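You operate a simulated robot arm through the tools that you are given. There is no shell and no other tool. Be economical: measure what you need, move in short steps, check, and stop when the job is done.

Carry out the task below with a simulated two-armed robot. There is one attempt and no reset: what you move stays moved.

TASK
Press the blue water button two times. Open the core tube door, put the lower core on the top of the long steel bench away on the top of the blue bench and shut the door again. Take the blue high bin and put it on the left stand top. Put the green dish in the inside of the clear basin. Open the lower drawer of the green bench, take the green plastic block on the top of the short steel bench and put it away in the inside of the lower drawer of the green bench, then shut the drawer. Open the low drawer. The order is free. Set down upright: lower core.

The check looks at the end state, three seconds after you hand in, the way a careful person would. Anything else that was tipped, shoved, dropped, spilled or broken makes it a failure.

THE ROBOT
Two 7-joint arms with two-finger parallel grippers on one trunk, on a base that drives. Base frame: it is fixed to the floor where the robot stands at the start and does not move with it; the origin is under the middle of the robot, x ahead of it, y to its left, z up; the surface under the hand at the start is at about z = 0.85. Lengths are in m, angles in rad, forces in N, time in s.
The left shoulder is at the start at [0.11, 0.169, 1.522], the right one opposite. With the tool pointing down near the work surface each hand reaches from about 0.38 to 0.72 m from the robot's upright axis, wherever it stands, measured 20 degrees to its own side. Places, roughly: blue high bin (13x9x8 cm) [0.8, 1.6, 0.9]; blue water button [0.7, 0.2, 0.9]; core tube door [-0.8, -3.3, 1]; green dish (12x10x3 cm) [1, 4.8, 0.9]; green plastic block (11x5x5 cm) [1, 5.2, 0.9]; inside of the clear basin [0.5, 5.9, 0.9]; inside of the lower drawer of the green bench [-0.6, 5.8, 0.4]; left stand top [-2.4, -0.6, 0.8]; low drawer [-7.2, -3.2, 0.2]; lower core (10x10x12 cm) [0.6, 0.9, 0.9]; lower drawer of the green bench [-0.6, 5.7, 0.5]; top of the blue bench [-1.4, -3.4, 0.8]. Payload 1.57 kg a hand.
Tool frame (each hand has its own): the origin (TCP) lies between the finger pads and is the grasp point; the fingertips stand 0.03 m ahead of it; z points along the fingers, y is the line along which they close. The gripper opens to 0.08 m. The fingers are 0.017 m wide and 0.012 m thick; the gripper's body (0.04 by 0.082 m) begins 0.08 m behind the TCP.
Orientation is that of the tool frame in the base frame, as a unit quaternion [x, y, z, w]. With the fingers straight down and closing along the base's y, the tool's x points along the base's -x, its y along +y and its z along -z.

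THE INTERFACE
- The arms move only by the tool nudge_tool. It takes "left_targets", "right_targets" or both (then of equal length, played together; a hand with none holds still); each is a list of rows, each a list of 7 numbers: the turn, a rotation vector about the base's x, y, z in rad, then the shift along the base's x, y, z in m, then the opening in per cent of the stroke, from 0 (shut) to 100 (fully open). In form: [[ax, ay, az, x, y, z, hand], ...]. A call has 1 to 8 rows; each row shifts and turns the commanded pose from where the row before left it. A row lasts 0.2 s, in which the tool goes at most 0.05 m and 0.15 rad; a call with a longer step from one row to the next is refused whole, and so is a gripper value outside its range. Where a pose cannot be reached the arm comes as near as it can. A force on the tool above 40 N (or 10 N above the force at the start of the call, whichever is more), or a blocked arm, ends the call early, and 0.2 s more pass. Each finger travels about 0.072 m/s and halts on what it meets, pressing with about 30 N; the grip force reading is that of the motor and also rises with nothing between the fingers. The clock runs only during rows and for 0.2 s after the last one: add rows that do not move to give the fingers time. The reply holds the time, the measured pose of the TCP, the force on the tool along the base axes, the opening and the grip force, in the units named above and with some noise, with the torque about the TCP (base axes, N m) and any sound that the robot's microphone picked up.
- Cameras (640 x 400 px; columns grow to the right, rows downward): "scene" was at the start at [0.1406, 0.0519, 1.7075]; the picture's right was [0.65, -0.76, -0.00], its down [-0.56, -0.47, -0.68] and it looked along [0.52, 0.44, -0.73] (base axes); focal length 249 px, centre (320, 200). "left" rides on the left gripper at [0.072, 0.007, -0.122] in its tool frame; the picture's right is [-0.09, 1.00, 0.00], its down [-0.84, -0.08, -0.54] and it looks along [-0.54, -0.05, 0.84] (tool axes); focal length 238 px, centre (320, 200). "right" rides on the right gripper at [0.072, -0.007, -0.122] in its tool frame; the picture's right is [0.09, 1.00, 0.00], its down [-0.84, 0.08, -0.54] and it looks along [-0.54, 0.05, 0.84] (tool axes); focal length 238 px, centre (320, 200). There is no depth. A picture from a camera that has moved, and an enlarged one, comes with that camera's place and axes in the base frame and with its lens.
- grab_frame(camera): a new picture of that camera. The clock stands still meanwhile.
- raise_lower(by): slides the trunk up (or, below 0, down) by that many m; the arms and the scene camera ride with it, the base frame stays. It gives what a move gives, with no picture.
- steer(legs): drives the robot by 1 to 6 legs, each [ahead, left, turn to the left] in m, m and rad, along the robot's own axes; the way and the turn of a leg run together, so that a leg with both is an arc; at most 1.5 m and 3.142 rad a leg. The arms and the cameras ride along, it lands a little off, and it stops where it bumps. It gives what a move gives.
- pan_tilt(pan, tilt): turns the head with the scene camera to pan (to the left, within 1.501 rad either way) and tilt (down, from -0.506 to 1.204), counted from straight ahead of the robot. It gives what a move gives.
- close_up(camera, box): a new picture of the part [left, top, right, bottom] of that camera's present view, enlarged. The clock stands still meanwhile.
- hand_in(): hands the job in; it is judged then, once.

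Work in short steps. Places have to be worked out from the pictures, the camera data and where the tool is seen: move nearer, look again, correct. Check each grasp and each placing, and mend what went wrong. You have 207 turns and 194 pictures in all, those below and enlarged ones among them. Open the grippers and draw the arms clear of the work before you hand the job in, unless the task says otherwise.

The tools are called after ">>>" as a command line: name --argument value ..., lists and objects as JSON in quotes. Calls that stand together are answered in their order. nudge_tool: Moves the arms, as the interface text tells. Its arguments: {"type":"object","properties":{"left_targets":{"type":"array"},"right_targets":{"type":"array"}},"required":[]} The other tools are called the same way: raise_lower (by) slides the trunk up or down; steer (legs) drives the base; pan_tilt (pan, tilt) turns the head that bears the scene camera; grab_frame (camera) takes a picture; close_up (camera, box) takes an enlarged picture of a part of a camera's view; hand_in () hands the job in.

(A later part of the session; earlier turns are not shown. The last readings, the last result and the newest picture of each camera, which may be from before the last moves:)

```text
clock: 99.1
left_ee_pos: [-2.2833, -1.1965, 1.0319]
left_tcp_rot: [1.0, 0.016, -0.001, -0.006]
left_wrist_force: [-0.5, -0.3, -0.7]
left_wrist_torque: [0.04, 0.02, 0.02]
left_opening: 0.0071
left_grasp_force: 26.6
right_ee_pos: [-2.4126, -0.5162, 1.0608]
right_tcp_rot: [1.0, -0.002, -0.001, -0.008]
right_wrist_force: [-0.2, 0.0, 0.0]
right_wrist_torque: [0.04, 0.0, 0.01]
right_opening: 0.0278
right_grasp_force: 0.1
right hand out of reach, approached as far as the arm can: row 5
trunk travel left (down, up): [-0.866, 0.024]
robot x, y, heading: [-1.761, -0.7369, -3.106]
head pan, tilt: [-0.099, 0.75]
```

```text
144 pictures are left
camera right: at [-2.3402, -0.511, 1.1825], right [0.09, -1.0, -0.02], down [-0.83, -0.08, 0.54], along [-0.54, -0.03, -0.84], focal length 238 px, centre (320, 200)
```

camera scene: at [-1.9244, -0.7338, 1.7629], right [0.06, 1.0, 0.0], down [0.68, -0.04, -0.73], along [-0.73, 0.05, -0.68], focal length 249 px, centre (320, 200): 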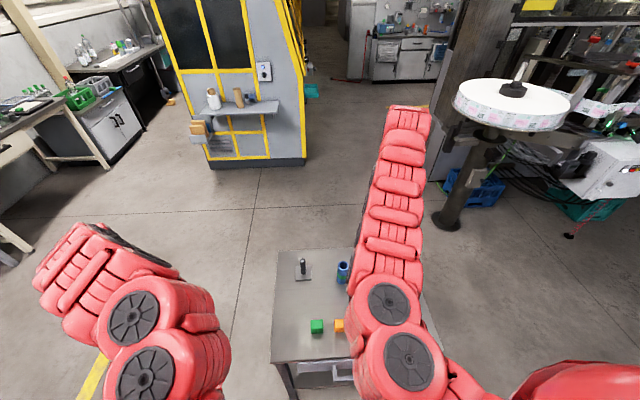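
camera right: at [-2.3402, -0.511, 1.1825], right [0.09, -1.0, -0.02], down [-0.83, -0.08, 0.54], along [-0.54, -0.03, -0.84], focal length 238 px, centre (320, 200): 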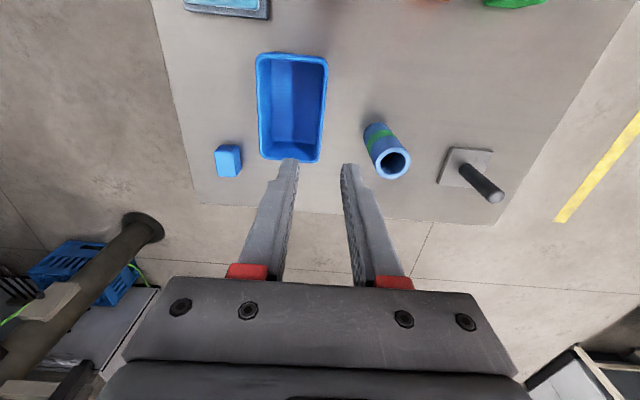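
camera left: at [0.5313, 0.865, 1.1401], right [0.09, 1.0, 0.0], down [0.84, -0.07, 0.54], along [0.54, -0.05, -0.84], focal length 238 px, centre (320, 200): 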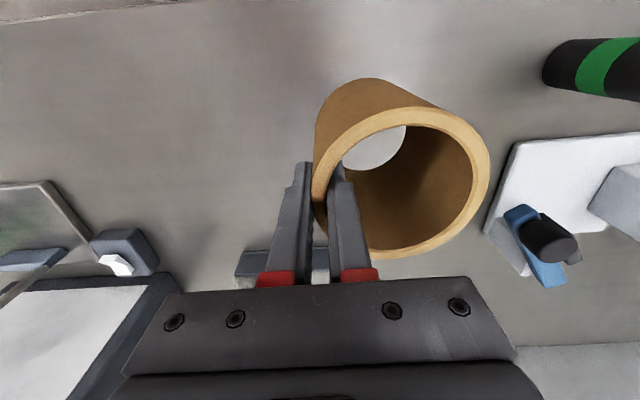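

Bin is on the left stand. I back off and turn toward −y to view the core tube door and the blue bench.

>>> steer --legs '[[-0.6, 0, 0], [0, 0, 1.535]]'

>>> pan_tilt --pan 0.0 --tilt 0.4

>>> grab_frame --camera "scene"

```text
clock: 106.2
left_ee_pos: [-0.7176, -1.2494, 1.0316]
left_tcp_rot: [0.708, 0.706, -0.003, -0.002]
left_wrist_force: [0.1, -0.8, -1.3]
left_wrist_torque: [-0.02, 0.01, 0.03]
left_opening: 0.0067
left_grasp_force: 26.2
right_ee_pos: [-1.4039, -1.3563, 1.0602]
right_tcp_rot: [0.721, 0.693, -0.007, -0.004]
right_wrist_force: [0.2, 0.2, 0.0]
right_wrist_torque: [0.0, -0.01, -0.02]
right_opening: 0.0279
right_grasp_force: 0.0
trunk travel left (down, up): [-0.866, 0.024]
robot x, y, heading: [-1.1537, -0.7124, -1.572]
head pan, tilt: [-0.099, 0.75]
```

```text
clock: 107.0
left_ee_pos: [-0.7182, -1.2489, 1.0329]
left_tcp_rot: [0.708, 0.706, -0.002, -0.002]
left_wrist_force: [-0.3, -0.1, -0.6]
left_wrist_torque: [-0.03, 0.03, -0.03]
left_opening: 0.0071
left_grasp_force: 26.2
right_ee_pos: [-1.4031, -1.3552, 1.0604]
right_tcp_rot: [0.721, 0.693, -0.008, -0.004]
right_wrist_force: [-0.3, 0.3, 0.2]
right_wrist_torque: [0.02, 0.02, 0.01]
right_opening: 0.0278
right_grasp_force: 0.1
trunk travel left (down, up): [-0.866, 0.024]
robot x, y, heading: [-1.1575, -0.7124, -1.57]
head pan, tilt: [0.0, 0.4]
```

```text
143 pictures are left
camera scene: at [-1.1568, -0.8846, 1.7739], right [-1.0, 0.0, 0.0], down [0.0, 0.39, -0.92], along [0.0, -0.92, -0.39], focal length 249 px, centre (320, 200)
```

scene: 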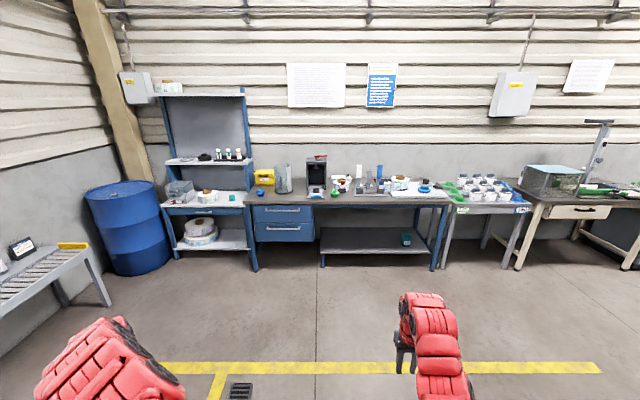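

Zoom at the blue bench; the core tube should be the clear cylinder around pixel (285,178).

>>> close_up --camera "scene" --box '[235, 145, 345, 215]'

>>> close_up --camera "scene" --box '[320, 140, 460, 220]'

```text
5.71 times, centred on (290, 180) of scene
camera zoom: at [-1.1568, -0.8846, 1.7739], right [-1.0, 0.0, 0.0], down [0.0, 0.39, -0.92], along [0.0, -0.92, -0.39], focal length 1422 px, centre (491, 314)
```

zoom: 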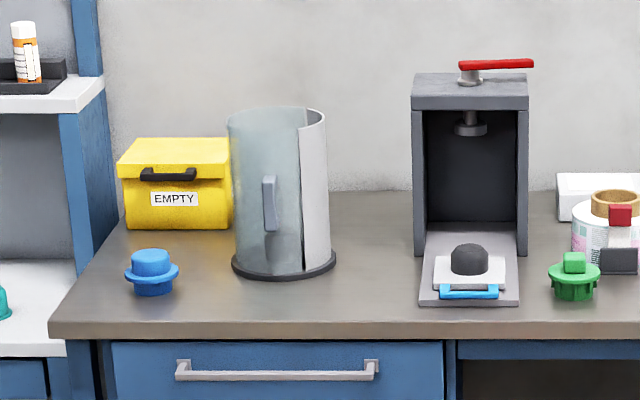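

```text
4.57 times, centred on (390, 180) of scene
camera zoom: at [-1.1568, -0.8846, 1.7739], right [-1.0, 0.0, 0.0], down [0.0, 0.39, -0.92], along [0.0, -0.92, -0.39], focal length 1137 px, centre (0, 291)
```

zoom: 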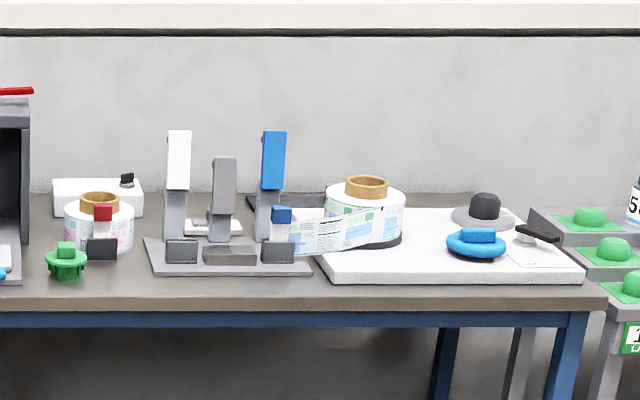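

The core tube has a curved door with a vertical handle. I drive nearer, to about (−0.65, −2.35), to examine it.

>>> steer --legs '[[0.8, 0.25, 0], [0.83, 0.25, 0]]'

>>> pan_tilt --pan -0.1 --tilt 0.6

>>> grab_frame --camera "scene"

```text
clock: 115.7
left_ee_pos: [-0.2042, -2.8631, 1.0318]
left_tcp_rot: [0.704, 0.711, -0.004, -0.001]
left_wrist_force: [0.2, -0.1, -0.5]
left_wrist_torque: [0.0, 0.04, -0.02]
left_opening: 0.007
left_grasp_force: 26.1
right_ee_pos: [-0.8882, -2.9787, 1.0604]
right_tcp_rot: [0.717, 0.697, -0.007, -0.003]
right_wrist_force: [-0.2, 0.2, 0.0]
right_wrist_torque: [0.01, 0.0, 0.03]
right_opening: 0.0281
right_grasp_force: 0.1
trunk travel left (down, up): [-0.866, 0.024]
robot x, y, heading: [-0.6472, -2.3315, -1.558]
head pan, tilt: [0.0, 0.4]
```

```text
clock: 116.4
left_ee_pos: [-0.2042, -2.8633, 1.0333]
left_tcp_rot: [0.704, 0.711, -0.004, -0.002]
left_wrist_force: [0.3, -0.7, 0.0]
left_wrist_torque: [-0.06, 0.06, 0.02]
left_opening: 0.0068
left_grasp_force: 26.9
right_ee_pos: [-0.8881, -2.9785, 1.0614]
right_tcp_rot: [0.717, 0.697, -0.007, -0.004]
right_wrist_force: [0.4, 0.2, 0.4]
right_wrist_torque: [0.01, -0.02, -0.01]
right_opening: 0.0282
right_grasp_force: 0.0
trunk travel left (down, up): [-0.866, 0.024]
robot x, y, heading: [-0.6505, -2.3357, -1.562]
head pan, tilt: [-0.099, 0.6]
```

```text
140 pictures are left
camera scene: at [-0.6548, -2.5008, 1.7558], right [-1.0, 0.09, 0.0], down [0.05, 0.56, -0.83], along [-0.07, -0.82, -0.56], focal length 249 px, centre (320, 200)
```

scene: 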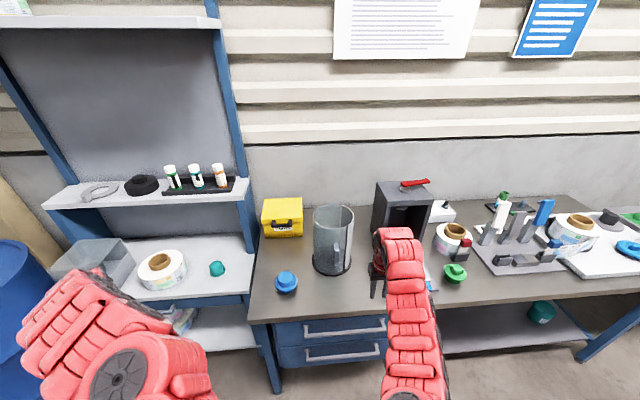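

>>> close_up --camera "scene" --box '[270, 190, 390, 290]'

>>> grab_frame --camera "right"

```text
4.00 times, centred on (330, 240) of scene
camera zoom: at [-0.6548, -2.5008, 1.7558], right [-1.0, 0.09, 0.0], down [0.05, 0.56, -0.83], along [-0.07, -0.82, -0.56], focal length 995 px, centre (280, 40)
```

zoom: 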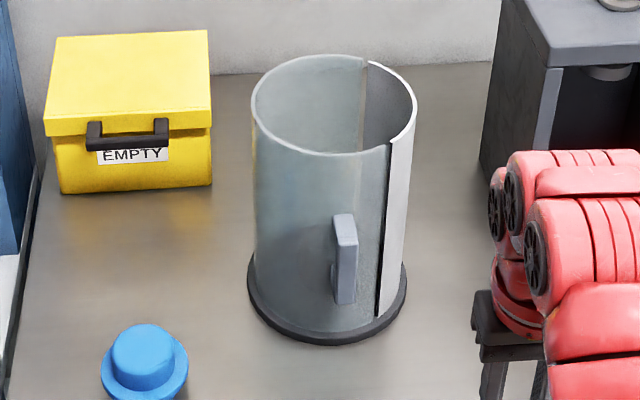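

```text
138 pictures are left
camera right: at [-0.8901, -2.9051, 1.1816], right [1.0, 0.06, -0.02], down [0.06, -0.84, 0.54], along [0.02, -0.54, -0.84], focal length 238 px, centre (320, 200)
```

right: 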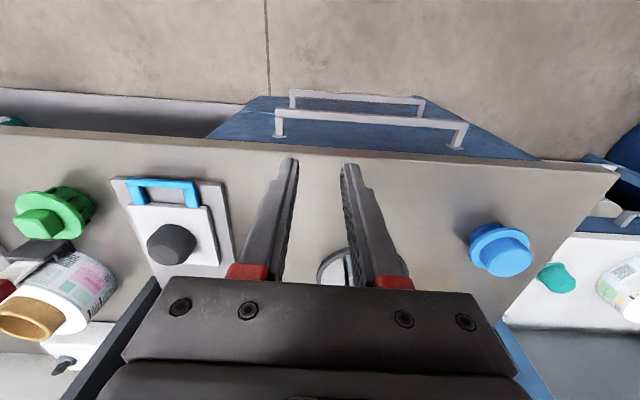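

The tube (axis ≈ (−0.785, −3.36), top z≈1.08) is empty; its door shell has a handle at about (−0.79, −3.25, 0.88–1.02), so pulling it toward +x should open. I first swing the held core out to the left, away from the shelf.

>>> nudge_tool --left_targets '[[0, 0, 0, 0.02, 0.04, 0, 0], [0, 0, 0, 0.02, 0.04, 0, 0], [0, 0, 0, 0.02, 0.04, 0, 0], [0, 0, 0, 0.02, 0.04, 0, 0], [0, 0, 0, 0.02, 0.03, 0, 0], [0, 0, 0, 0, 0, 0, 0]]'

>>> steer --legs '[[0.26, 0.06, 0]]'

>>> grab_frame --camera "scene"

```text
clock: 117.8
left_ee_pos: [-0.0729, -2.7083, 1.0044]
left_tcp_rot: [0.704, 0.71, -0.004, -0.003]
left_wrist_force: [-0.5, -0.3, -1.4]
left_wrist_torque: [-0.03, 0.06, 0.03]
left_opening: 0.0072
left_grasp_force: 26.6
left hand out of reach, approached as far as the arm can: row 1, 2, 3, 4
right_ee_pos: [-0.8873, -2.9789, 1.0607]
right_tcp_rot: [0.718, 0.696, -0.007, -0.004]
right_wrist_force: [-0.6, 0.3, -0.1]
right_wrist_torque: [-0.01, -0.02, 0.0]
right_opening: 0.028
right_grasp_force: 0.0
trunk travel left (down, up): [-0.866, 0.024]
robot x, y, heading: [-0.6447, -2.3314, -1.559]
head pan, tilt: [-0.099, 0.6]
```

```text
clock: 119.7
left_ee_pos: [-0.0155, -2.9635, 1.0021]
left_tcp_rot: [0.706, 0.708, -0.004, -0.003]
left_wrist_force: [0.0, 0.0, -1.7]
left_wrist_torque: [0.01, 0.08, 0.0]
left_opening: 0.0072
left_grasp_force: 26.3
right_ee_pos: [-0.8341, -3.224, 1.0585]
right_tcp_rot: [0.72, 0.694, -0.003, -0.009]
right_wrist_force: [0.2, 0.4, 0.4]
right_wrist_torque: [0.0, 0.0, -0.03]
right_opening: 0.0278
right_grasp_force: 0.0
trunk travel left (down, up): [-0.866, 0.024]
robot x, y, heading: [-0.5869, -2.5819, -1.574]
head pan, tilt: [-0.099, 0.6]
stopped in leg 1: the force on the tool passed its limit at 59 N (the readings are from after the stop); the commanded pose is now the measured one
```

```text
137 pictures are left
camera scene: at [-0.5967, -2.752, 1.7556], right [-1.0, 0.1, 0.0], down [0.05, 0.56, -0.82], along [-0.08, -0.82, -0.57], focal length 249 px, centre (320, 200)
```

scene: 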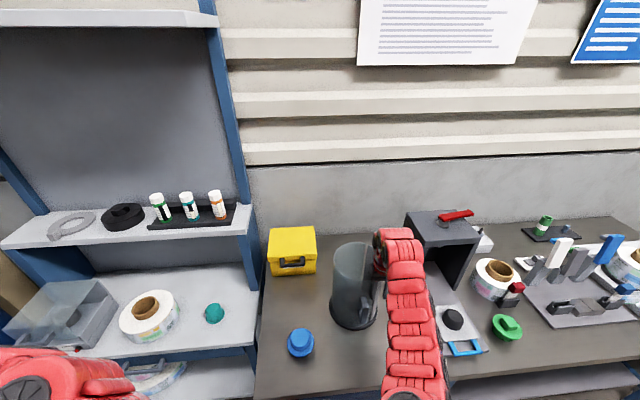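

Something on the right hand touched (59 N) and it stopped. I look at the hand and the tube closely before moving anything.

>>> close_up --camera "scene" --box '[310, 210, 450, 350]'

>>> grab_frame --camera "right"

```text
2.86 times, centred on (380, 280) of scene
camera zoom: at [-0.5967, -2.752, 1.7556], right [-1.0, 0.1, 0.0], down [0.05, 0.56, -0.82], along [-0.08, -0.82, -0.57], focal length 711 px, centre (149, -29)
```

zoom: 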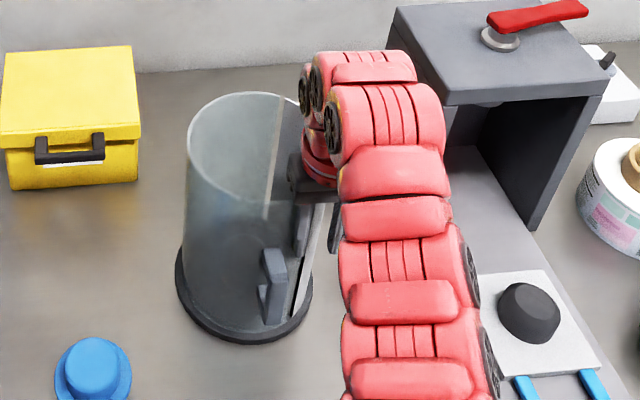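

```text
135 pictures are left
camera right: at [-0.8368, -3.1519, 1.1805], right [1.0, 0.05, -0.02], down [0.06, -0.85, 0.53], along [0.02, -0.53, -0.85], focal length 238 px, centre (320, 200)
```

right: 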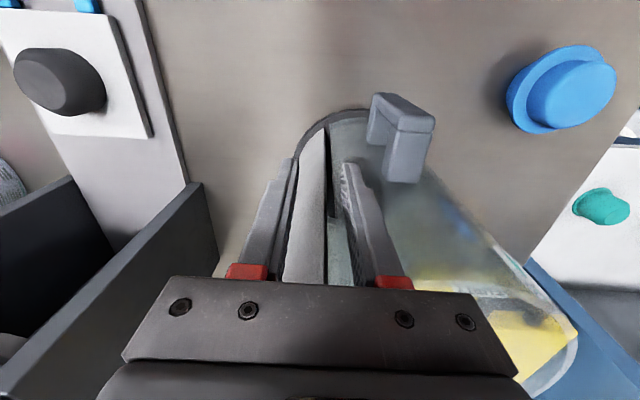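

The fingers met the tube's front wall (it is nearer than I had reckoned, axis y≈−3.32). I back the hand off 7 cm and look again.

>>> nudge_tool --right_targets '[[0, 0, 0, 0, 0.035, 0, 35], [0, 0, 0, 0, 0.035, 0, 35], [0, 0, 0, 0, 0.0, 0, 35]]'

>>> grab_frame --camera "right"

>>> close_up --camera "scene" --box '[310, 210, 450, 350]'

```text
clock: 120.5
left_ee_pos: [-0.0149, -2.9632, 1.0026]
left_tcp_rot: [0.706, 0.709, -0.003, -0.003]
left_wrist_force: [-0.5, -0.6, -1.2]
left_wrist_torque: [0.0, 0.07, 0.0]
left_opening: 0.0073
left_grasp_force: 26.5
right_ee_pos: [-0.8338, -3.1551, 1.0548]
right_tcp_rot: [0.72, 0.694, -0.003, -0.008]
right_wrist_force: [-0.1, -1.1, -0.4]
right_wrist_torque: [0.02, 0.0, -0.02]
right_opening: 0.0281
right_grasp_force: 0.0
right hand out of reach, approached as far as the arm can: row 2
trunk travel left (down, up): [-0.866, 0.024]
robot x, y, heading: [-0.5911, -2.5838, -1.569]
head pan, tilt: [-0.099, 0.6]
```

```text
134 pictures are left
camera right: at [-0.8365, -3.0823, 1.1771], right [1.0, 0.06, -0.02], down [0.06, -0.84, 0.54], along [0.02, -0.54, -0.84], focal length 238 px, centre (320, 200)
```

right: 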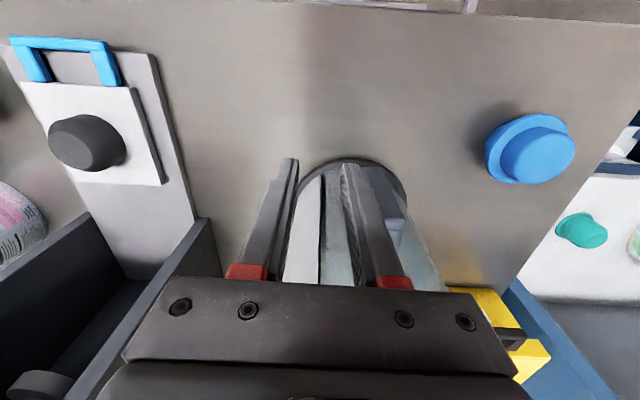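

```text
2.86 times, centred on (380, 280) of scene
camera zoom: at [-0.5962, -2.7514, 1.7557], right [-1.0, 0.1, 0.0], down [0.05, 0.56, -0.82], along [-0.08, -0.82, -0.57], focal length 711 px, centre (149, -29)
```

zoom: 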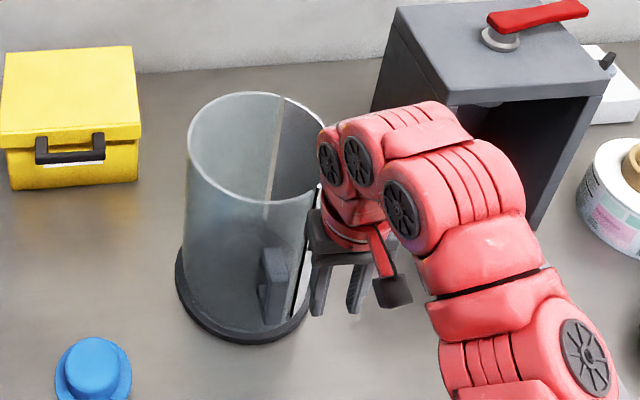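

Handle now located: x≈−0.773, y −3.19…−3.23, top z≈1.02, about 2.5 cm thick. I bring the opened fingers in front of it, at z≈0.99, to fork it.

>>> nudge_tool --right_targets '[[0, 0, 0, 0.02, 0.0, -0.02, 90], [0, 0, 0, 0.02, 0.0, -0.02, 90], [0, 0, 0, 0.021, 0, -0.02, 90], [0, 0, 0, 0, 0, 0, 90]]'

>>> grab_frame --camera "right"

```text
clock: 121.5
left_ee_pos: [-0.0167, -2.9621, 1.0038]
left_tcp_rot: [0.706, 0.708, -0.004, -0.002]
left_wrist_force: [-0.6, -0.3, -0.3]
left_wrist_torque: [0.02, 0.03, 0.02]
left_opening: 0.0076
left_grasp_force: 25.9
right_ee_pos: [-0.7753, -3.1529, 0.9966]
right_tcp_rot: [0.721, 0.693, -0.002, -0.008]
right_wrist_force: [-0.2, 0.6, 0.1]
right_wrist_torque: [-0.01, 0.01, -0.06]
right_opening: 0.0721
right_grasp_force: 0.2
trunk travel left (down, up): [-0.866, 0.024]
robot x, y, heading: [-0.5876, -2.5798, -1.568]
head pan, tilt: [-0.099, 0.6]
```

```text
132 pictures are left
camera right: at [-0.7772, -3.0813, 1.1179], right [1.0, 0.05, -0.02], down [0.05, -0.84, 0.53], along [0.02, -0.53, -0.85], focal length 238 px, centre (320, 200)
```

right: 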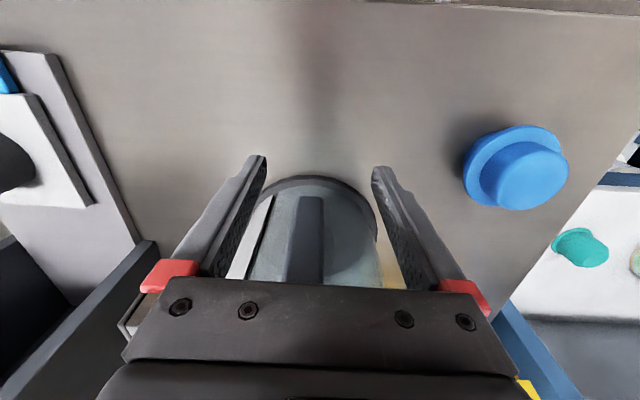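

Handle is centred between the fingers. I slide in 4.8 cm and narrow the opening around it.

>>> nudge_tool --right_targets '[[0, 0, 0, 0.0, -0.02, 0, 90], [0, 0, 0, 0.0, -0.02, 0, 90], [0, 0, 0, 0, -0.01, 0, 90], [0, 0, 0, 0, 0, 0, 50], [0, 0, 0, 0, 0, 0, 50], [0, 0, 0, 0, 0, 0, 50]]'

>>> grab_frame --camera "right"

>>> close_up --camera "scene" --box '[310, 210, 450, 350]'

```text
clock: 122.0
left_ee_pos: [-0.016, -2.9595, 1.003]
left_tcp_rot: [0.707, 0.707, -0.005, -0.002]
left_wrist_force: [-0.4, 0.3, 0.1]
left_wrist_torque: [-0.03, 0.06, 0.03]
left_opening: 0.0071
left_grasp_force: 26.6
right_ee_pos: [-0.7741, -3.179, 0.9973]
right_tcp_rot: [0.722, 0.692, 0.001, -0.012]
right_wrist_force: [-0.2, 0.3, 0.4]
right_wrist_torque: [0.02, -0.03, -0.01]
right_opening: 0.0718
right_grasp_force: 0.2
trunk travel left (down, up): [-0.866, 0.024]
robot x, y, heading: [-0.5893, -2.584, -1.575]
head pan, tilt: [-0.099, 0.6]
stopped in row 2 (right hand): the force on the tool passed its limit at 85 N (the readings are from after the stop); the commanded pose is now the measured one
```

```text
131 pictures are left
camera right: at [-0.7761, -3.1082, 1.1197], right [1.0, 0.05, -0.02], down [0.05, -0.85, 0.53], along [0.01, -0.53, -0.85], focal length 238 px, centre (320, 200)
```

right: 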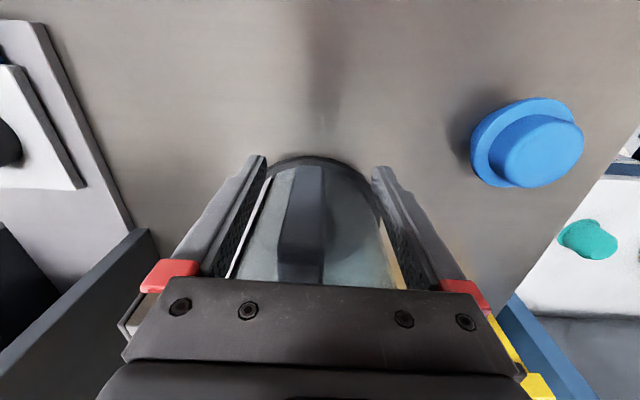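

```text
2.86 times, centred on (380, 280) of scene
camera zoom: at [-0.597, -2.7454, 1.7562], right [-1.0, 0.1, 0.0], down [0.05, 0.56, -0.83], along [-0.08, -0.82, -0.56], focal length 711 px, centre (149, -29)
```

zoom: 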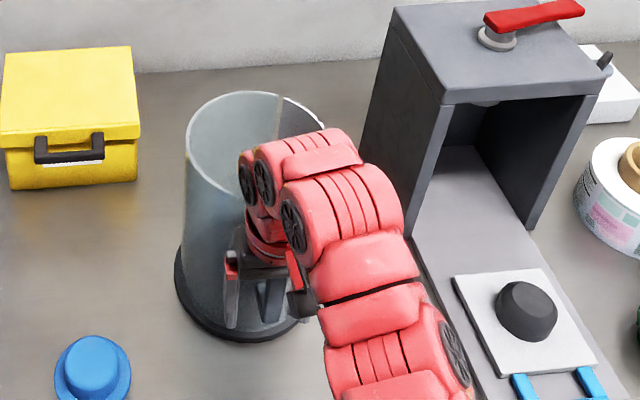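

The palm/wrist meets the tall tube wall when the tool points straight down. I back off and tilt the fingers forward (about 50°) so only they reach the handle.

>>> steer --legs '[[-0.15, 0, 0]]'

>>> nudge_tool --right_targets '[[-0.145, 0, 0, 0, 0, 0, 90], [-0.145, 0, 0, 0, 0, 0, 90], [-0.145, 0, 0, 0, 0, 0, 90], [-0.145, 0, 0, 0, 0, 0, 90], [-0.145, 0, 0, 0, 0, 0, 90], [-0.145, 0, 0, 0, 0, 0, 90], [-0.145, 0, 0, 0, 0, 0, 90], [0, 0, 0, 0, 0, 0, 90]]'

>>> grab_frame --camera "right"

>>> grab_frame --camera "scene"

```text
clock: 123.4
left_ee_pos: [-0.017, -2.8152, 1.003]
left_tcp_rot: [0.707, 0.707, -0.003, -0.003]
left_wrist_force: [-0.3, 0.1, -0.9]
left_wrist_torque: [-0.01, 0.07, 0.01]
left_opening: 0.0071
left_grasp_force: 26.4
right_ee_pos: [-0.7746, -3.0334, 0.9937]
right_tcp_rot: [0.721, 0.693, 0.001, -0.014]
right_wrist_force: [-0.4, -0.4, -0.8]
right_wrist_torque: [-0.03, -0.03, 0.02]
right_opening: 0.0718
right_grasp_force: 0.1
trunk travel left (down, up): [-0.866, 0.024]
robot x, y, heading: [-0.5878, -2.4304, -1.563]
head pan, tilt: [-0.099, 0.6]
```

```text
clock: 125.2
left_ee_pos: [-0.0162, -2.8139, 1.0019]
left_tcp_rot: [0.707, 0.707, -0.004, -0.003]
left_wrist_force: [-0.5, 0.6, -1.7]
left_wrist_torque: [0.03, 0.08, -0.02]
left_opening: 0.0073
left_grasp_force: 26.2
right_ee_pos: [-0.7742, -3.0314, 0.9963]
right_tcp_rot: [0.635, 0.607, -0.337, 0.34]
right_wrist_force: [0.2, 0.2, -0.8]
right_wrist_torque: [0.01, 0.0, 0.0]
right_opening: 0.0722
right_grasp_force: 0.1
trunk travel left (down, up): [-0.866, 0.024]
robot x, y, heading: [-0.5901, -2.4352, -1.565]
head pan, tilt: [-0.099, 0.6]
```

```text
129 pictures are left
camera right: at [-0.7762, -2.8899, 1.0012], right [1.0, 0.02, -0.05], down [0.05, 0.0, 1.0], along [0.02, -1.0, 0.0], focal length 238 px, centre (320, 200)
```

right: 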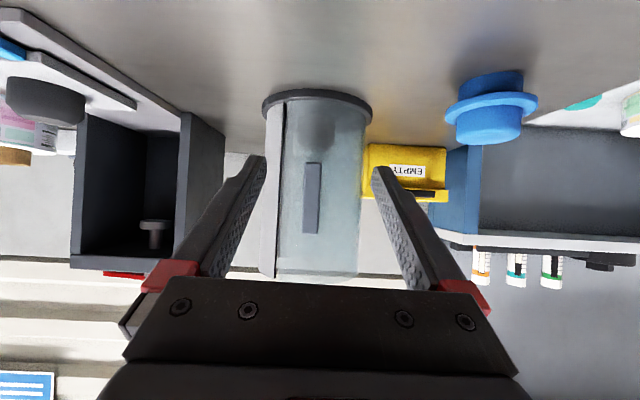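

```text
128 pictures are left
camera scene: at [-0.598, -2.6007, 1.7558], right [-1.0, 0.1, 0.0], down [0.05, 0.56, -0.82], along [-0.08, -0.82, -0.57], focal length 249 px, centre (320, 200)
```

scene: 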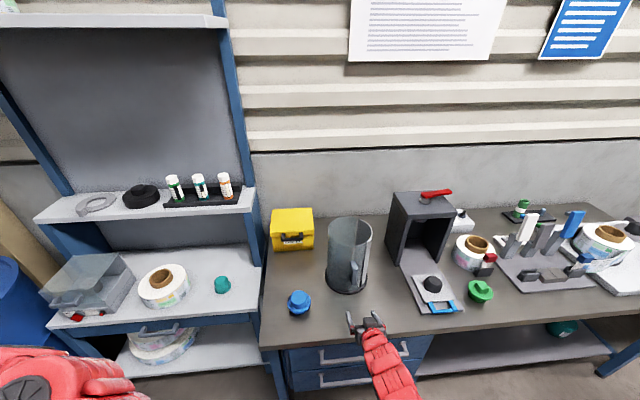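

Now the camera looks level at the tube: handle at x≈−0.779, z≈0.95–1.045, tube top ≈1.11, bench ≈0.84. I advance with the fingers either side of the handle.

>>> nudge_tool --right_targets '[[0, 0, 0, -0.004, -0.045, 0, 90], [0, 0, 0, 0, -0.045, 0, 90], [0, 0, 0, 0, -0.035, 0, 90], [0, 0, 0, 0, 0, 0, 90]]'

>>> grab_frame --camera "right"

>>> close_up --camera "scene" --box '[280, 190, 440, 330]'

```text
clock: 126.2
left_ee_pos: [-0.0167, -2.8129, 1.0039]
left_tcp_rot: [0.706, 0.708, -0.004, -0.002]
left_wrist_force: [0.2, -0.2, -0.8]
left_wrist_torque: [0.03, 0.06, 0.0]
left_opening: 0.007
left_grasp_force: 26.7
right_ee_pos: [-0.7776, -3.1571, 0.9979]
right_tcp_rot: [0.636, 0.606, -0.337, 0.339]
right_wrist_force: [-0.5, 0.5, -0.2]
right_wrist_torque: [-0.02, 0.02, 0.0]
right_opening: 0.0718
right_grasp_force: 0.2
trunk travel left (down, up): [-0.866, 0.024]
robot x, y, heading: [-0.5869, -2.4357, -1.569]
head pan, tilt: [-0.099, 0.6]
```

```text
127 pictures are left
camera right: at [-0.7801, -3.0149, 1.0027], right [1.0, 0.02, -0.05], down [0.05, 0.0, 1.0], along [0.02, -1.0, 0.0], focal length 238 px, centre (320, 200)
```

right: 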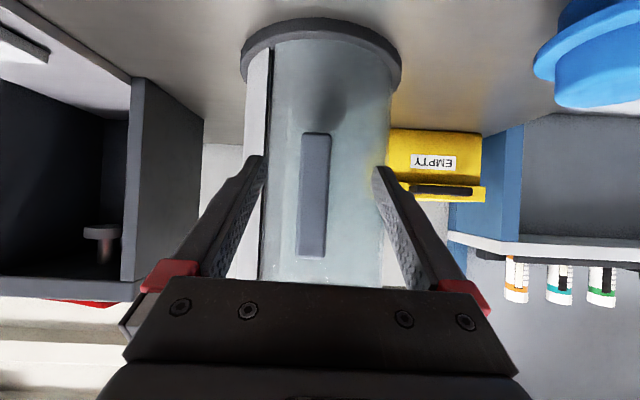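

```text
2.86 times, centred on (360, 260) of scene
camera zoom: at [-0.5982, -2.6001, 1.7558], right [-1.0, 0.1, 0.0], down [0.05, 0.56, -0.83], along [-0.08, -0.82, -0.56], focal length 711 px, centre (206, 29)
```

zoom: 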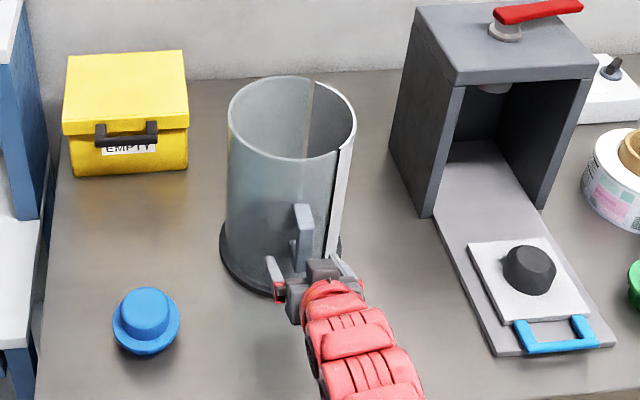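

Handle face at y≈−3.189, protruding ~2.8 cm; tube axis ≈(−0.777, −3.304). I advance 2.6 cm and narrow the fingers around the handle loosely.

>>> nudge_tool --right_targets '[[0, 0, 0, -0.004, -0.013, 0, 90], [0, 0, 0, 0, -0.013, 0, 90], [0, 0, 0, 0, 0, 0, 40], [0, 0, 0, 0, 0, 0, 40], [0, 0, 0, 0, 0, 0, 40]]'

>>> grab_frame --camera "right"

```text
clock: 127.4
left_ee_pos: [-0.0171, -2.8134, 1.0038]
left_tcp_rot: [0.707, 0.707, -0.004, -0.003]
left_wrist_force: [0.4, -0.7, -0.6]
left_wrist_torque: [-0.04, 0.01, 0.02]
left_opening: 0.0072
left_grasp_force: 26.8
right_ee_pos: [-0.7835, -3.1836, 0.997]
right_tcp_rot: [0.636, 0.606, -0.336, 0.339]
right_wrist_force: [-0.5, -0.7, 0.0]
right_wrist_torque: [-0.04, 0.02, -0.05]
right_opening: 0.0321
right_grasp_force: 0.2
trunk travel left (down, up): [-0.866, 0.024]
robot x, y, heading: [-0.5907, -2.4346, -1.569]
head pan, tilt: [-0.099, 0.6]
```

```text
125 pictures are left
camera right: at [-0.7852, -3.0411, 1.0016], right [1.0, 0.02, -0.05], down [0.05, 0.0, 1.0], along [0.02, -1.0, 0.0], focal length 238 px, centre (320, 200)
```

right: 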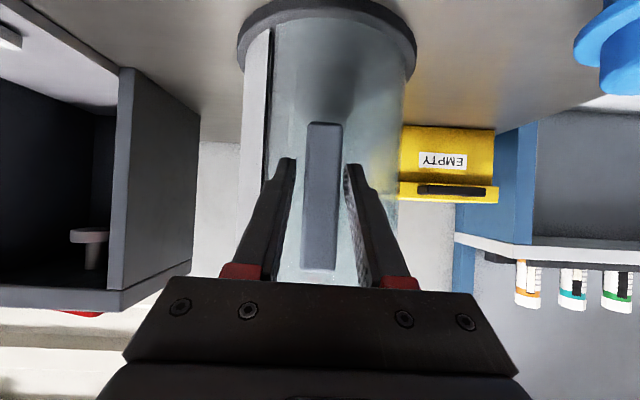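

Handle is forked. I push it toward +x gently, following the arc, and check.

>>> nudge_tool --right_targets '[[0, 0, 0, 0.012, 0, 0, 40], [0, 0, 0, 0.012, -0.001, 0, 40], [0, 0, 0, 0.012, -0.002, 0, 40], [0, 0, 0, 0.012, -0.003, 0, 40]]'

>>> grab_frame --camera "right"

```text
clock: 128.4
left_ee_pos: [-0.0183, -2.81, 1.0045]
left_tcp_rot: [0.707, 0.707, -0.005, -0.001]
left_wrist_force: [0.8, 0.0, -0.3]
left_wrist_torque: [0.0, 0.02, 0.02]
left_opening: 0.0072
left_grasp_force: 26.7
right_ee_pos: [-0.7382, -3.1828, 0.9955]
right_tcp_rot: [0.637, 0.606, -0.336, 0.336]
right_wrist_force: [-9.9, 29.2, 0.3]
right_wrist_torque: [0.19, 0.24, -1.02]
right_opening: 0.0418
right_grasp_force: 5.7
trunk travel left (down, up): [-0.866, 0.024]
robot x, y, heading: [-0.5907, -2.4337, -1.571]
head pan, tilt: [-0.099, 0.6]
```

```text
124 pictures are left
camera right: at [-0.7395, -3.0411, 1.0012], right [1.0, 0.01, -0.06], down [0.06, -0.01, 1.0], along [0.01, -1.0, -0.01], focal length 238 px, centre (320, 200)
```

right: 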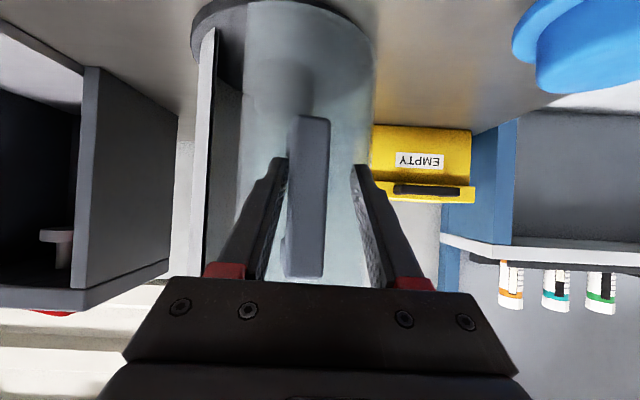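

The door is swinging open (glass moved left relative to the base): hinge is at the back, roughly (−0.80, −3.385). The fingertips press the glass a bit, so I ease out and turn the tool along with the door.

>>> nudge_tool --right_targets '[[0, 0, -0.1, 0, 0.006, 0, 45], [0, 0, -0.12, 0, 0.003, 0, 45], [0, 0, 0, 0, 0, 0, 45]]'

>>> grab_frame --camera "right"

>>> close_up --camera "scene" --box '[280, 190, 440, 330]'

```text
clock: 129.2
left_ee_pos: [-0.0169, -2.8125, 1.0023]
left_tcp_rot: [0.707, 0.708, -0.004, -0.002]
left_wrist_force: [0.0, 0.0, -1.7]
left_wrist_torque: [-0.01, 0.06, -0.01]
left_opening: 0.0074
left_grasp_force: 26.4
right_ee_pos: [-0.7354, -3.1804, 0.9958]
right_tcp_rot: [0.698, 0.533, -0.372, 0.301]
right_wrist_force: [-1.1, -0.8, 1.1]
right_wrist_torque: [0.0, -0.02, 0.01]
right_opening: 0.0358
right_grasp_force: 0.1
trunk travel left (down, up): [-0.866, 0.024]
robot x, y, heading: [-0.5874, -2.4342, -1.564]
head pan, tilt: [-0.099, 0.6]
```

```text
123 pictures are left
camera right: at [-0.7059, -3.0413, 1.0012], right [0.98, -0.2, -0.05], down [0.05, -0.01, 1.0], along [-0.2, -0.98, 0.0], focal length 238 px, centre (320, 200)
```

right: 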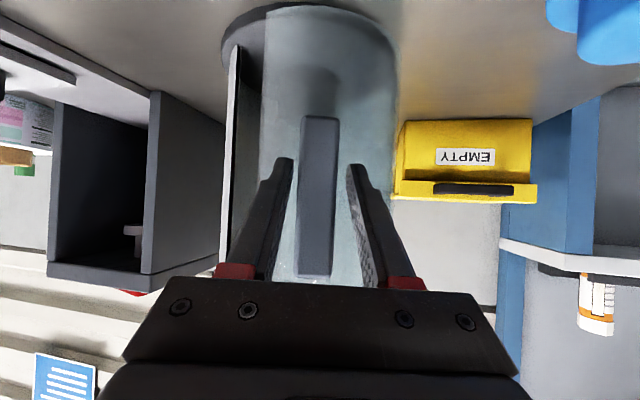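

```text
2.86 times, centred on (360, 260) of scene
camera zoom: at [-0.5989, -2.6005, 1.7558], right [-1.0, 0.1, 0.0], down [0.05, 0.56, -0.82], along [-0.08, -0.82, -0.57], focal length 711 px, centre (206, 29)
```

zoom: 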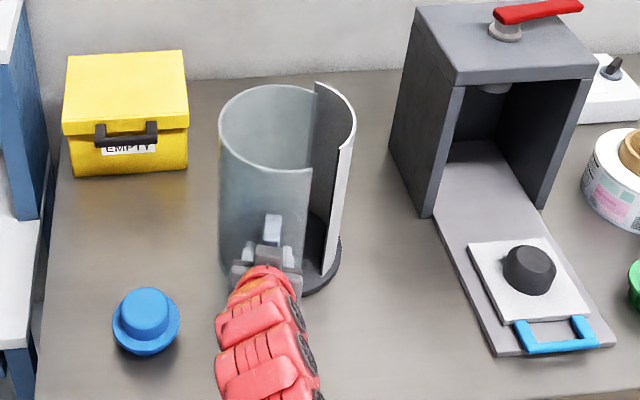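

Aligned with zero force now. I continue the swing in arc steps with matching rotation (limit ~50–55° in all because of the yellow box behind).

>>> nudge_tool --right_targets '[[0, 0, -0.1, 0.0207, -0.0065, 0, 45], [0, 0, -0.1, 0.0199, -0.0085, 0, 45], [0, 0, -0.1, 0.0189, -0.0105, 0, 45]]'

>>> grab_frame --camera "right"

```text
clock: 130.0
left_ee_pos: [-0.0159, -2.8055, 1.0049]
left_tcp_rot: [0.707, 0.707, -0.006, -0.001]
left_wrist_force: [0.4, 0.6, -1.3]
left_wrist_torque: [0.03, 0.05, 0.0]
left_opening: 0.0074
left_grasp_force: 26.5
right_ee_pos: [-0.6836, -3.1914, 0.9931]
right_tcp_rot: [0.767, 0.433, -0.409, 0.24]
right_wrist_force: [-2.3, 35.8, 12.5]
right_wrist_torque: [0.13, 0.68, -1.21]
right_opening: 0.0532
right_grasp_force: 9.7
trunk travel left (down, up): [-0.866, 0.024]
robot x, y, heading: [-0.5895, -2.4301, -1.567]
head pan, tilt: [-0.099, 0.6]
stopped in row 3 (right hand): the force on the tool passed its limit at 46 N (the readings are from after the stop); the commanded pose is now the measured one
```

```text
121 pictures are left
camera right: at [-0.6172, -3.0657, 0.999], right [0.88, -0.47, -0.06], down [0.05, -0.04, 1.0], along [-0.47, -0.88, -0.01], focal length 238 px, centre (320, 200)
```

right: 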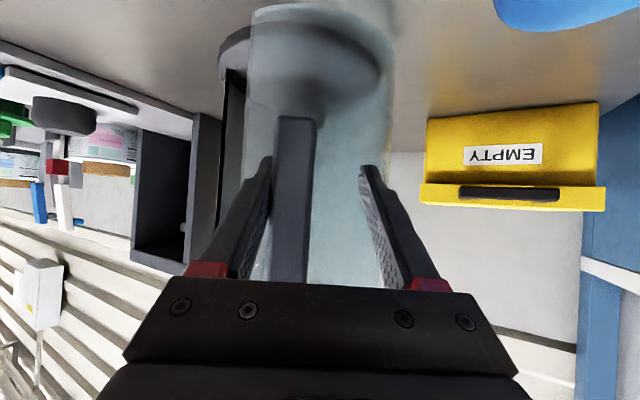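

The tips press into the glass again. I back out 1 cm along the tool axis, then push only sideways.

>>> nudge_tool --right_targets '[[0, 0, 0, 0.005, 0.01, 0, 45], [0, 0, 0, 0, 0, 0, 45], [0, 0, 0, 0.015, -0.006, 0, 45], [0, 0, 0, 0.015, -0.006, 0, 45]]'

>>> grab_frame --camera "right"

>>> close_up --camera "scene" --box '[280, 190, 440, 330]'

```text
clock: 131.0
left_ee_pos: [-0.0144, -2.8077, 1.0033]
left_tcp_rot: [0.706, 0.708, -0.006, -0.001]
left_wrist_force: [-0.3, 0.3, -1.7]
left_wrist_torque: [-0.01, 0.0, 0.02]
left_opening: 0.0071
left_grasp_force: 26.5
right_ee_pos: [-0.6434, -3.1933, 0.9903]
right_tcp_rot: [0.767, 0.435, -0.407, 0.24]
right_wrist_force: [9.1, 47.1, -3.4]
right_wrist_torque: [0.47, -0.54, -1.62]
right_opening: 0.0503
right_grasp_force: 8.0
trunk travel left (down, up): [-0.866, 0.024]
robot x, y, heading: [-0.5856, -2.4307, -1.57]
head pan, tilt: [-0.099, 0.6]
```

```text
120 pictures are left
camera right: at [-0.5767, -3.0668, 0.9969], right [0.89, -0.46, -0.06], down [0.05, -0.04, 1.0], along [-0.46, -0.89, -0.02], focal length 238 px, centre (320, 200)
```

right: 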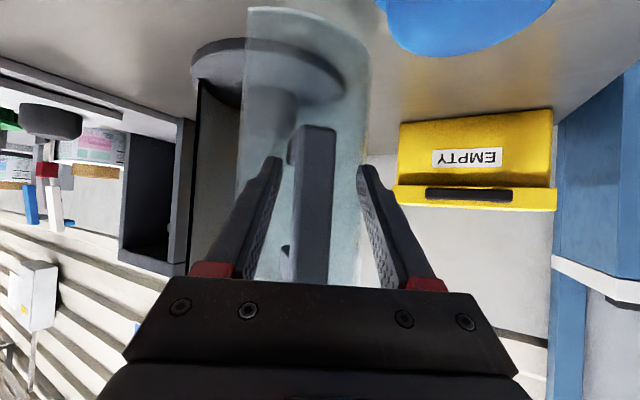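

```text
2.86 times, centred on (360, 260) of scene
camera zoom: at [-0.5944, -2.5899, 1.7565], right [-1.0, 0.1, 0.0], down [0.05, 0.56, -0.83], along [-0.08, -0.82, -0.56], focal length 711 px, centre (206, 29)
```

zoom: 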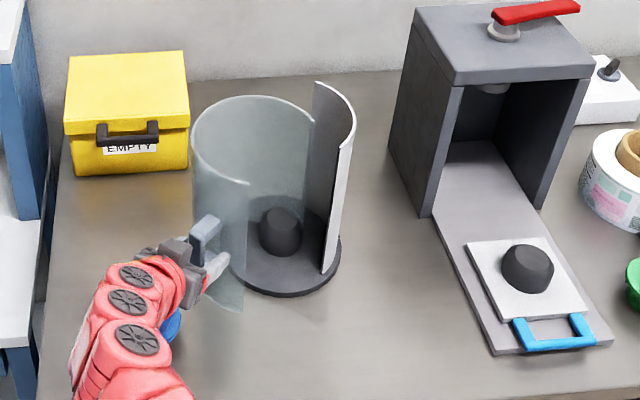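

Door is now well open (~50°), showing the inside. I withdraw the fingers straight back from the handle.

>>> nudge_tool --right_targets '[[0, 0, 0, 0.004, 0.01, 0, 60], [0, 0, 0, 0.008, 0.018, 0, 90], [0, 0, 0, 0.012, 0.024, 0, 90], [0, 0, 0, 0.012, 0.03, 0, 90], [0, 0, 0, 0.0, 0.03, 0, 90]]'

>>> grab_frame --camera "scene"

```text
clock: 132.2
left_ee_pos: [-0.0177, -2.8116, 1.0042]
left_tcp_rot: [0.707, 0.708, -0.004, -0.003]
left_wrist_force: [-0.5, 0.4, -0.8]
left_wrist_torque: [-0.04, 0.08, -0.03]
left_opening: 0.007
left_grasp_force: 26.6
right_ee_pos: [-0.6098, -3.0874, 0.9904]
right_tcp_rot: [0.767, 0.434, -0.407, 0.241]
right_wrist_force: [0.1, 0.0, -0.1]
right_wrist_torque: [-0.01, -0.03, 0.02]
right_opening: 0.0721
right_grasp_force: 0.0
trunk travel left (down, up): [-0.866, 0.024]
robot x, y, heading: [-0.5876, -2.4357, -1.569]
head pan, tilt: [-0.099, 0.6]
```

```text
118 pictures are left
camera scene: at [-0.5985, -2.5975, 1.756], right [-1.0, 0.1, 0.0], down [0.05, 0.56, -0.83], along [-0.08, -0.82, -0.56], focal length 249 px, centre (320, 200)
```

scene: 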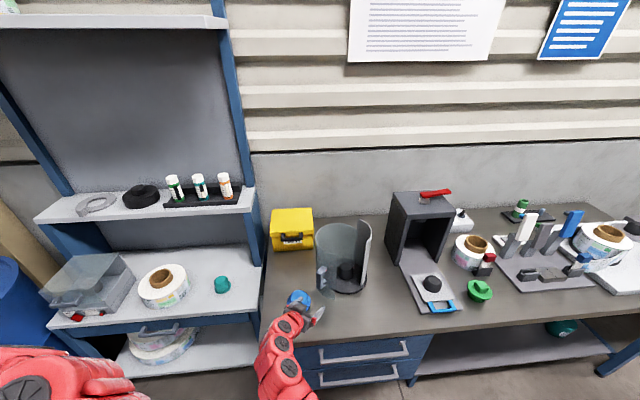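

Door stays open. I'll set the core on the free bench area at about (−0.91, −3.14), between tube and press. First back off, retract the right hand and shift sideways.

>>> steer --legs '[[-0.3, 0, 0]]'

>>> nudge_tool --right_targets '[[0, 0, 0.1, -0.04, 0.02, 0, 50], [0, 0, 0.1, -0.04, 0.02, 0, 50], [0, 0, 0.1, -0.04, 0.02, 0, 50], [0, 0, 0.1, -0.04, 0.02, 0, 50], [0, 0, 0.1, -0.04, 0.02, 0, 50], [0, 0, 0, -0.04, 0.02, 0, 50]]' --left_targets '[[0, 0, 0, -0.03, -0.03, 0, 0], [0, 0, 0, -0.03, -0.03, 0, 0], [0, 0, 0, -0.03, -0.03, 0, 0], [0, 0, 0, -0.03, -0.03, 0, 0], [0, 0, 0, -0.03, -0.03, 0, 0], [0, 0, 0, -0.03, -0.02, 0, 0]]'

```text
clock: 134.2
left_ee_pos: [-0.0201, -2.5234, 1.0023]
left_tcp_rot: [0.71, 0.705, -0.003, -0.003]
left_wrist_force: [-0.4, 0.5, -0.4]
left_wrist_torque: [0.01, 0.05, 0.01]
left_opening: 0.0071
left_grasp_force: 27.1
right_ee_pos: [-0.6138, -2.7948, 0.9897]
right_tcp_rot: [0.767, 0.432, -0.408, 0.24]
right_wrist_force: [1.1, -0.3, 0.0]
right_wrist_torque: [0.01, -0.01, -0.03]
right_opening: 0.0721
right_grasp_force: 0.1
trunk travel left (down, up): [-0.866, 0.024]
robot x, y, heading: [-0.5884, -2.1353, -1.575]
head pan, tilt: [-0.099, 0.6]
```

```text
clock: 135.6
left_ee_pos: [-0.1975, -2.6924, 1.0009]
left_tcp_rot: [0.709, 0.705, -0.004, -0.003]
left_wrist_force: [0.0, 0.3, -0.7]
left_wrist_torque: [0.03, 0.06, 0.02]
left_opening: 0.0072
left_grasp_force: 26.3
left hand out of reach, approached as far as the arm can: row 1
right_ee_pos: [-0.8532, -2.6729, 0.9914]
right_tcp_rot: [0.637, 0.608, -0.337, 0.333]
right_wrist_force: [0.4, 0.1, 0.0]
right_wrist_torque: [0.02, -0.04, 0.0]
right_opening: 0.0399
right_grasp_force: 0.0
trunk travel left (down, up): [-0.866, 0.024]
robot x, y, heading: [-0.5924, -2.135, -1.579]
head pan, tilt: [-0.099, 0.6]
```

Bring the left hand more in front and tuck the right hand another 10 cm back, then shift the base right.

>>> nudge_tool --right_targets '[[0, 0, 0, 0, 0.025, 0, 50], [0, 0, 0, 0, 0.025, 0, 50], [0, 0, 0, 0, 0.025, 0, 50], [0, 0, 0, 0, 0.025, 0, 50], [0, 0, 0, 0, 0, 0, 50], [0, 0, 0, 0, 0, 0, 50]]' --left_targets '[[0, 0, 0, -0.035, -0.01, 0, 0], [0, 0, 0, -0.035, -0.01, 0, 0], [0, 0, 0, -0.035, -0.01, 0, 0], [0, 0, 0, -0.03, 0.0, 0, 0], [0, 0, 0, -0.03, 0, 0, 0], [0, 0, 0, -0.02, 0, 0, 0]]'

>>> steer --legs '[[0, -0.56, 0]]'

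>>> pan_tilt --pan 0.1 --tilt 0.7

>>> grab_frame --camera "scene"

```text
clock: 137.0
left_ee_pos: [-0.3802, -2.7294, 0.9977]
left_tcp_rot: [0.709, 0.705, -0.003, -0.003]
left_wrist_force: [0.7, 0.0, -0.8]
left_wrist_torque: [0.03, 0.04, 0.0]
left_opening: 0.0071
left_grasp_force: 26.1
left hand out of reach, approached as far as the arm can: row 5
right_ee_pos: [-0.8541, -2.574, 0.9898]
right_tcp_rot: [0.637, 0.609, -0.335, 0.333]
right_wrist_force: [0.4, 0.1, -1.0]
right_wrist_torque: [0.0, 0.0, 0.03]
right_opening: 0.04
right_grasp_force: 0.0
trunk travel left (down, up): [-0.866, 0.024]
robot x, y, heading: [-0.5866, -2.1352, -1.578]
head pan, tilt: [-0.099, 0.6]
```

```text
clock: 140.2
left_ee_pos: [-0.9485, -2.7255, 0.9978]
left_tcp_rot: [0.711, 0.703, -0.004, -0.003]
left_wrist_force: [0.0, -0.2, -1.7]
left_wrist_torque: [-0.02, 0.03, -0.01]
left_opening: 0.0072
left_grasp_force: 26.9
right_ee_pos: [-1.4208, -2.5684, 0.9889]
right_tcp_rot: [0.639, 0.608, -0.336, 0.332]
right_wrist_force: [-1.2, 0.8, -0.3]
right_wrist_torque: [0.0, -0.02, 0.01]
right_opening: 0.04
right_grasp_force: 0.1
trunk travel left (down, up): [-0.866, 0.024]
robot x, y, heading: [-1.1549, -2.1345, -1.579]
head pan, tilt: [-0.099, 0.6]
```

```text
clock: 141.0
left_ee_pos: [-0.9491, -2.7261, 0.9976]
left_tcp_rot: [0.711, 0.703, -0.003, -0.002]
left_wrist_force: [0.6, -0.5, -1.1]
left_wrist_torque: [0.0, 0.04, -0.01]
left_opening: 0.0073
left_grasp_force: 26.4
right_ee_pos: [-1.4215, -2.5693, 0.9894]
right_tcp_rot: [0.639, 0.607, -0.337, 0.331]
right_wrist_force: [0.2, 0.8, -0.7]
right_wrist_torque: [-0.02, 0.02, -0.01]
right_opening: 0.0399
right_grasp_force: 0.0
trunk travel left (down, up): [-0.866, 0.024]
robot x, y, heading: [-1.1568, -2.1311, -1.584]
head pan, tilt: [0.099, 0.7]
```

```text
117 pictures are left
camera scene: at [-1.1492, -2.2972, 1.7472], right [-1.0, -0.09, 0.0], down [-0.06, 0.64, -0.77], along [0.07, -0.76, -0.64], focal length 249 px, centre (320, 200)
```

scene: 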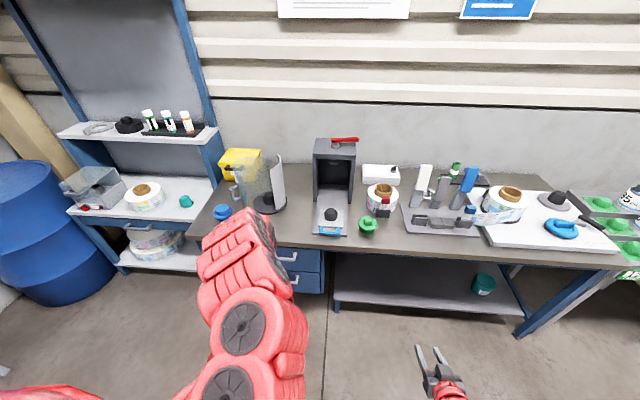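

Spot chosen: core centre ≈(−0.945, −3.13), clear of tube, press plate and bench edge. Drive ahead 0.40.

>>> steer --legs '[[0.4, 0, 0]]'

>>> grab_frame --camera "left"

>>> grab_frame --camera "scene"

```text
clock: 143.5
left_ee_pos: [-0.9554, -3.1308, 0.9978]
left_tcp_rot: [0.712, 0.702, -0.003, -0.002]
left_wrist_force: [-0.2, 0.1, -1.4]
left_wrist_torque: [-0.02, 0.04, -0.01]
left_opening: 0.0074
left_grasp_force: 26.9
right_ee_pos: [-1.4273, -2.9733, 0.9904]
right_tcp_rot: [0.639, 0.606, -0.337, 0.332]
right_wrist_force: [-0.2, 0.8, 0.1]
right_wrist_torque: [-0.01, -0.01, -0.01]
right_opening: 0.0399
right_grasp_force: 0.0
trunk travel left (down, up): [-0.866, 0.024]
robot x, y, heading: [-1.1597, -2.5382, -1.586]
head pan, tilt: [0.099, 0.7]
```

```text
116 pictures are left
camera left: at [-0.946, -3.0596, 1.1209], right [0.99, -0.11, -0.01], down [-0.08, -0.84, 0.54], along [-0.06, -0.54, -0.84], focal length 238 px, centre (320, 200)
```

left: 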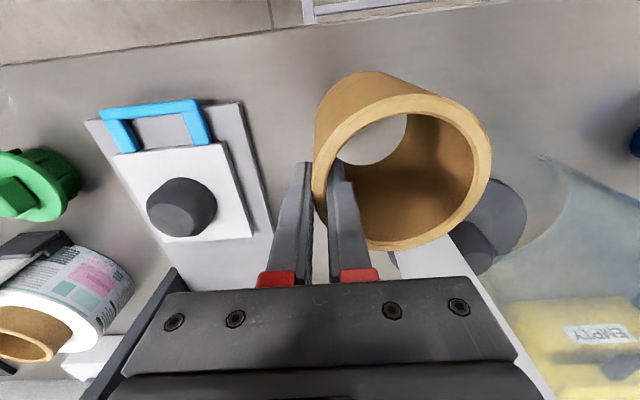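

```text
115 pictures are left
camera scene: at [-1.1533, -2.7018, 1.7473], right [-1.0, -0.09, 0.0], down [-0.06, 0.64, -0.77], along [0.07, -0.76, -0.64], focal length 249 px, centre (320, 200)
```

scene: 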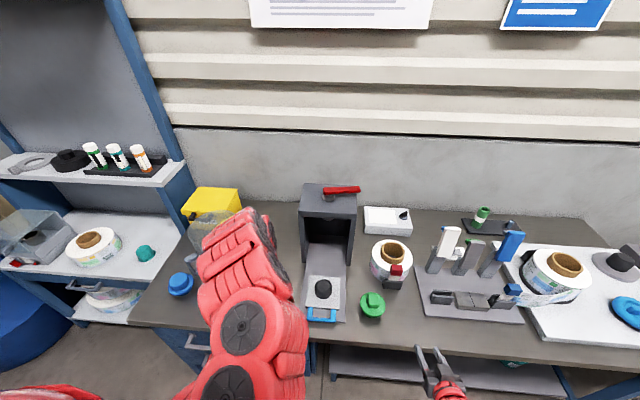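

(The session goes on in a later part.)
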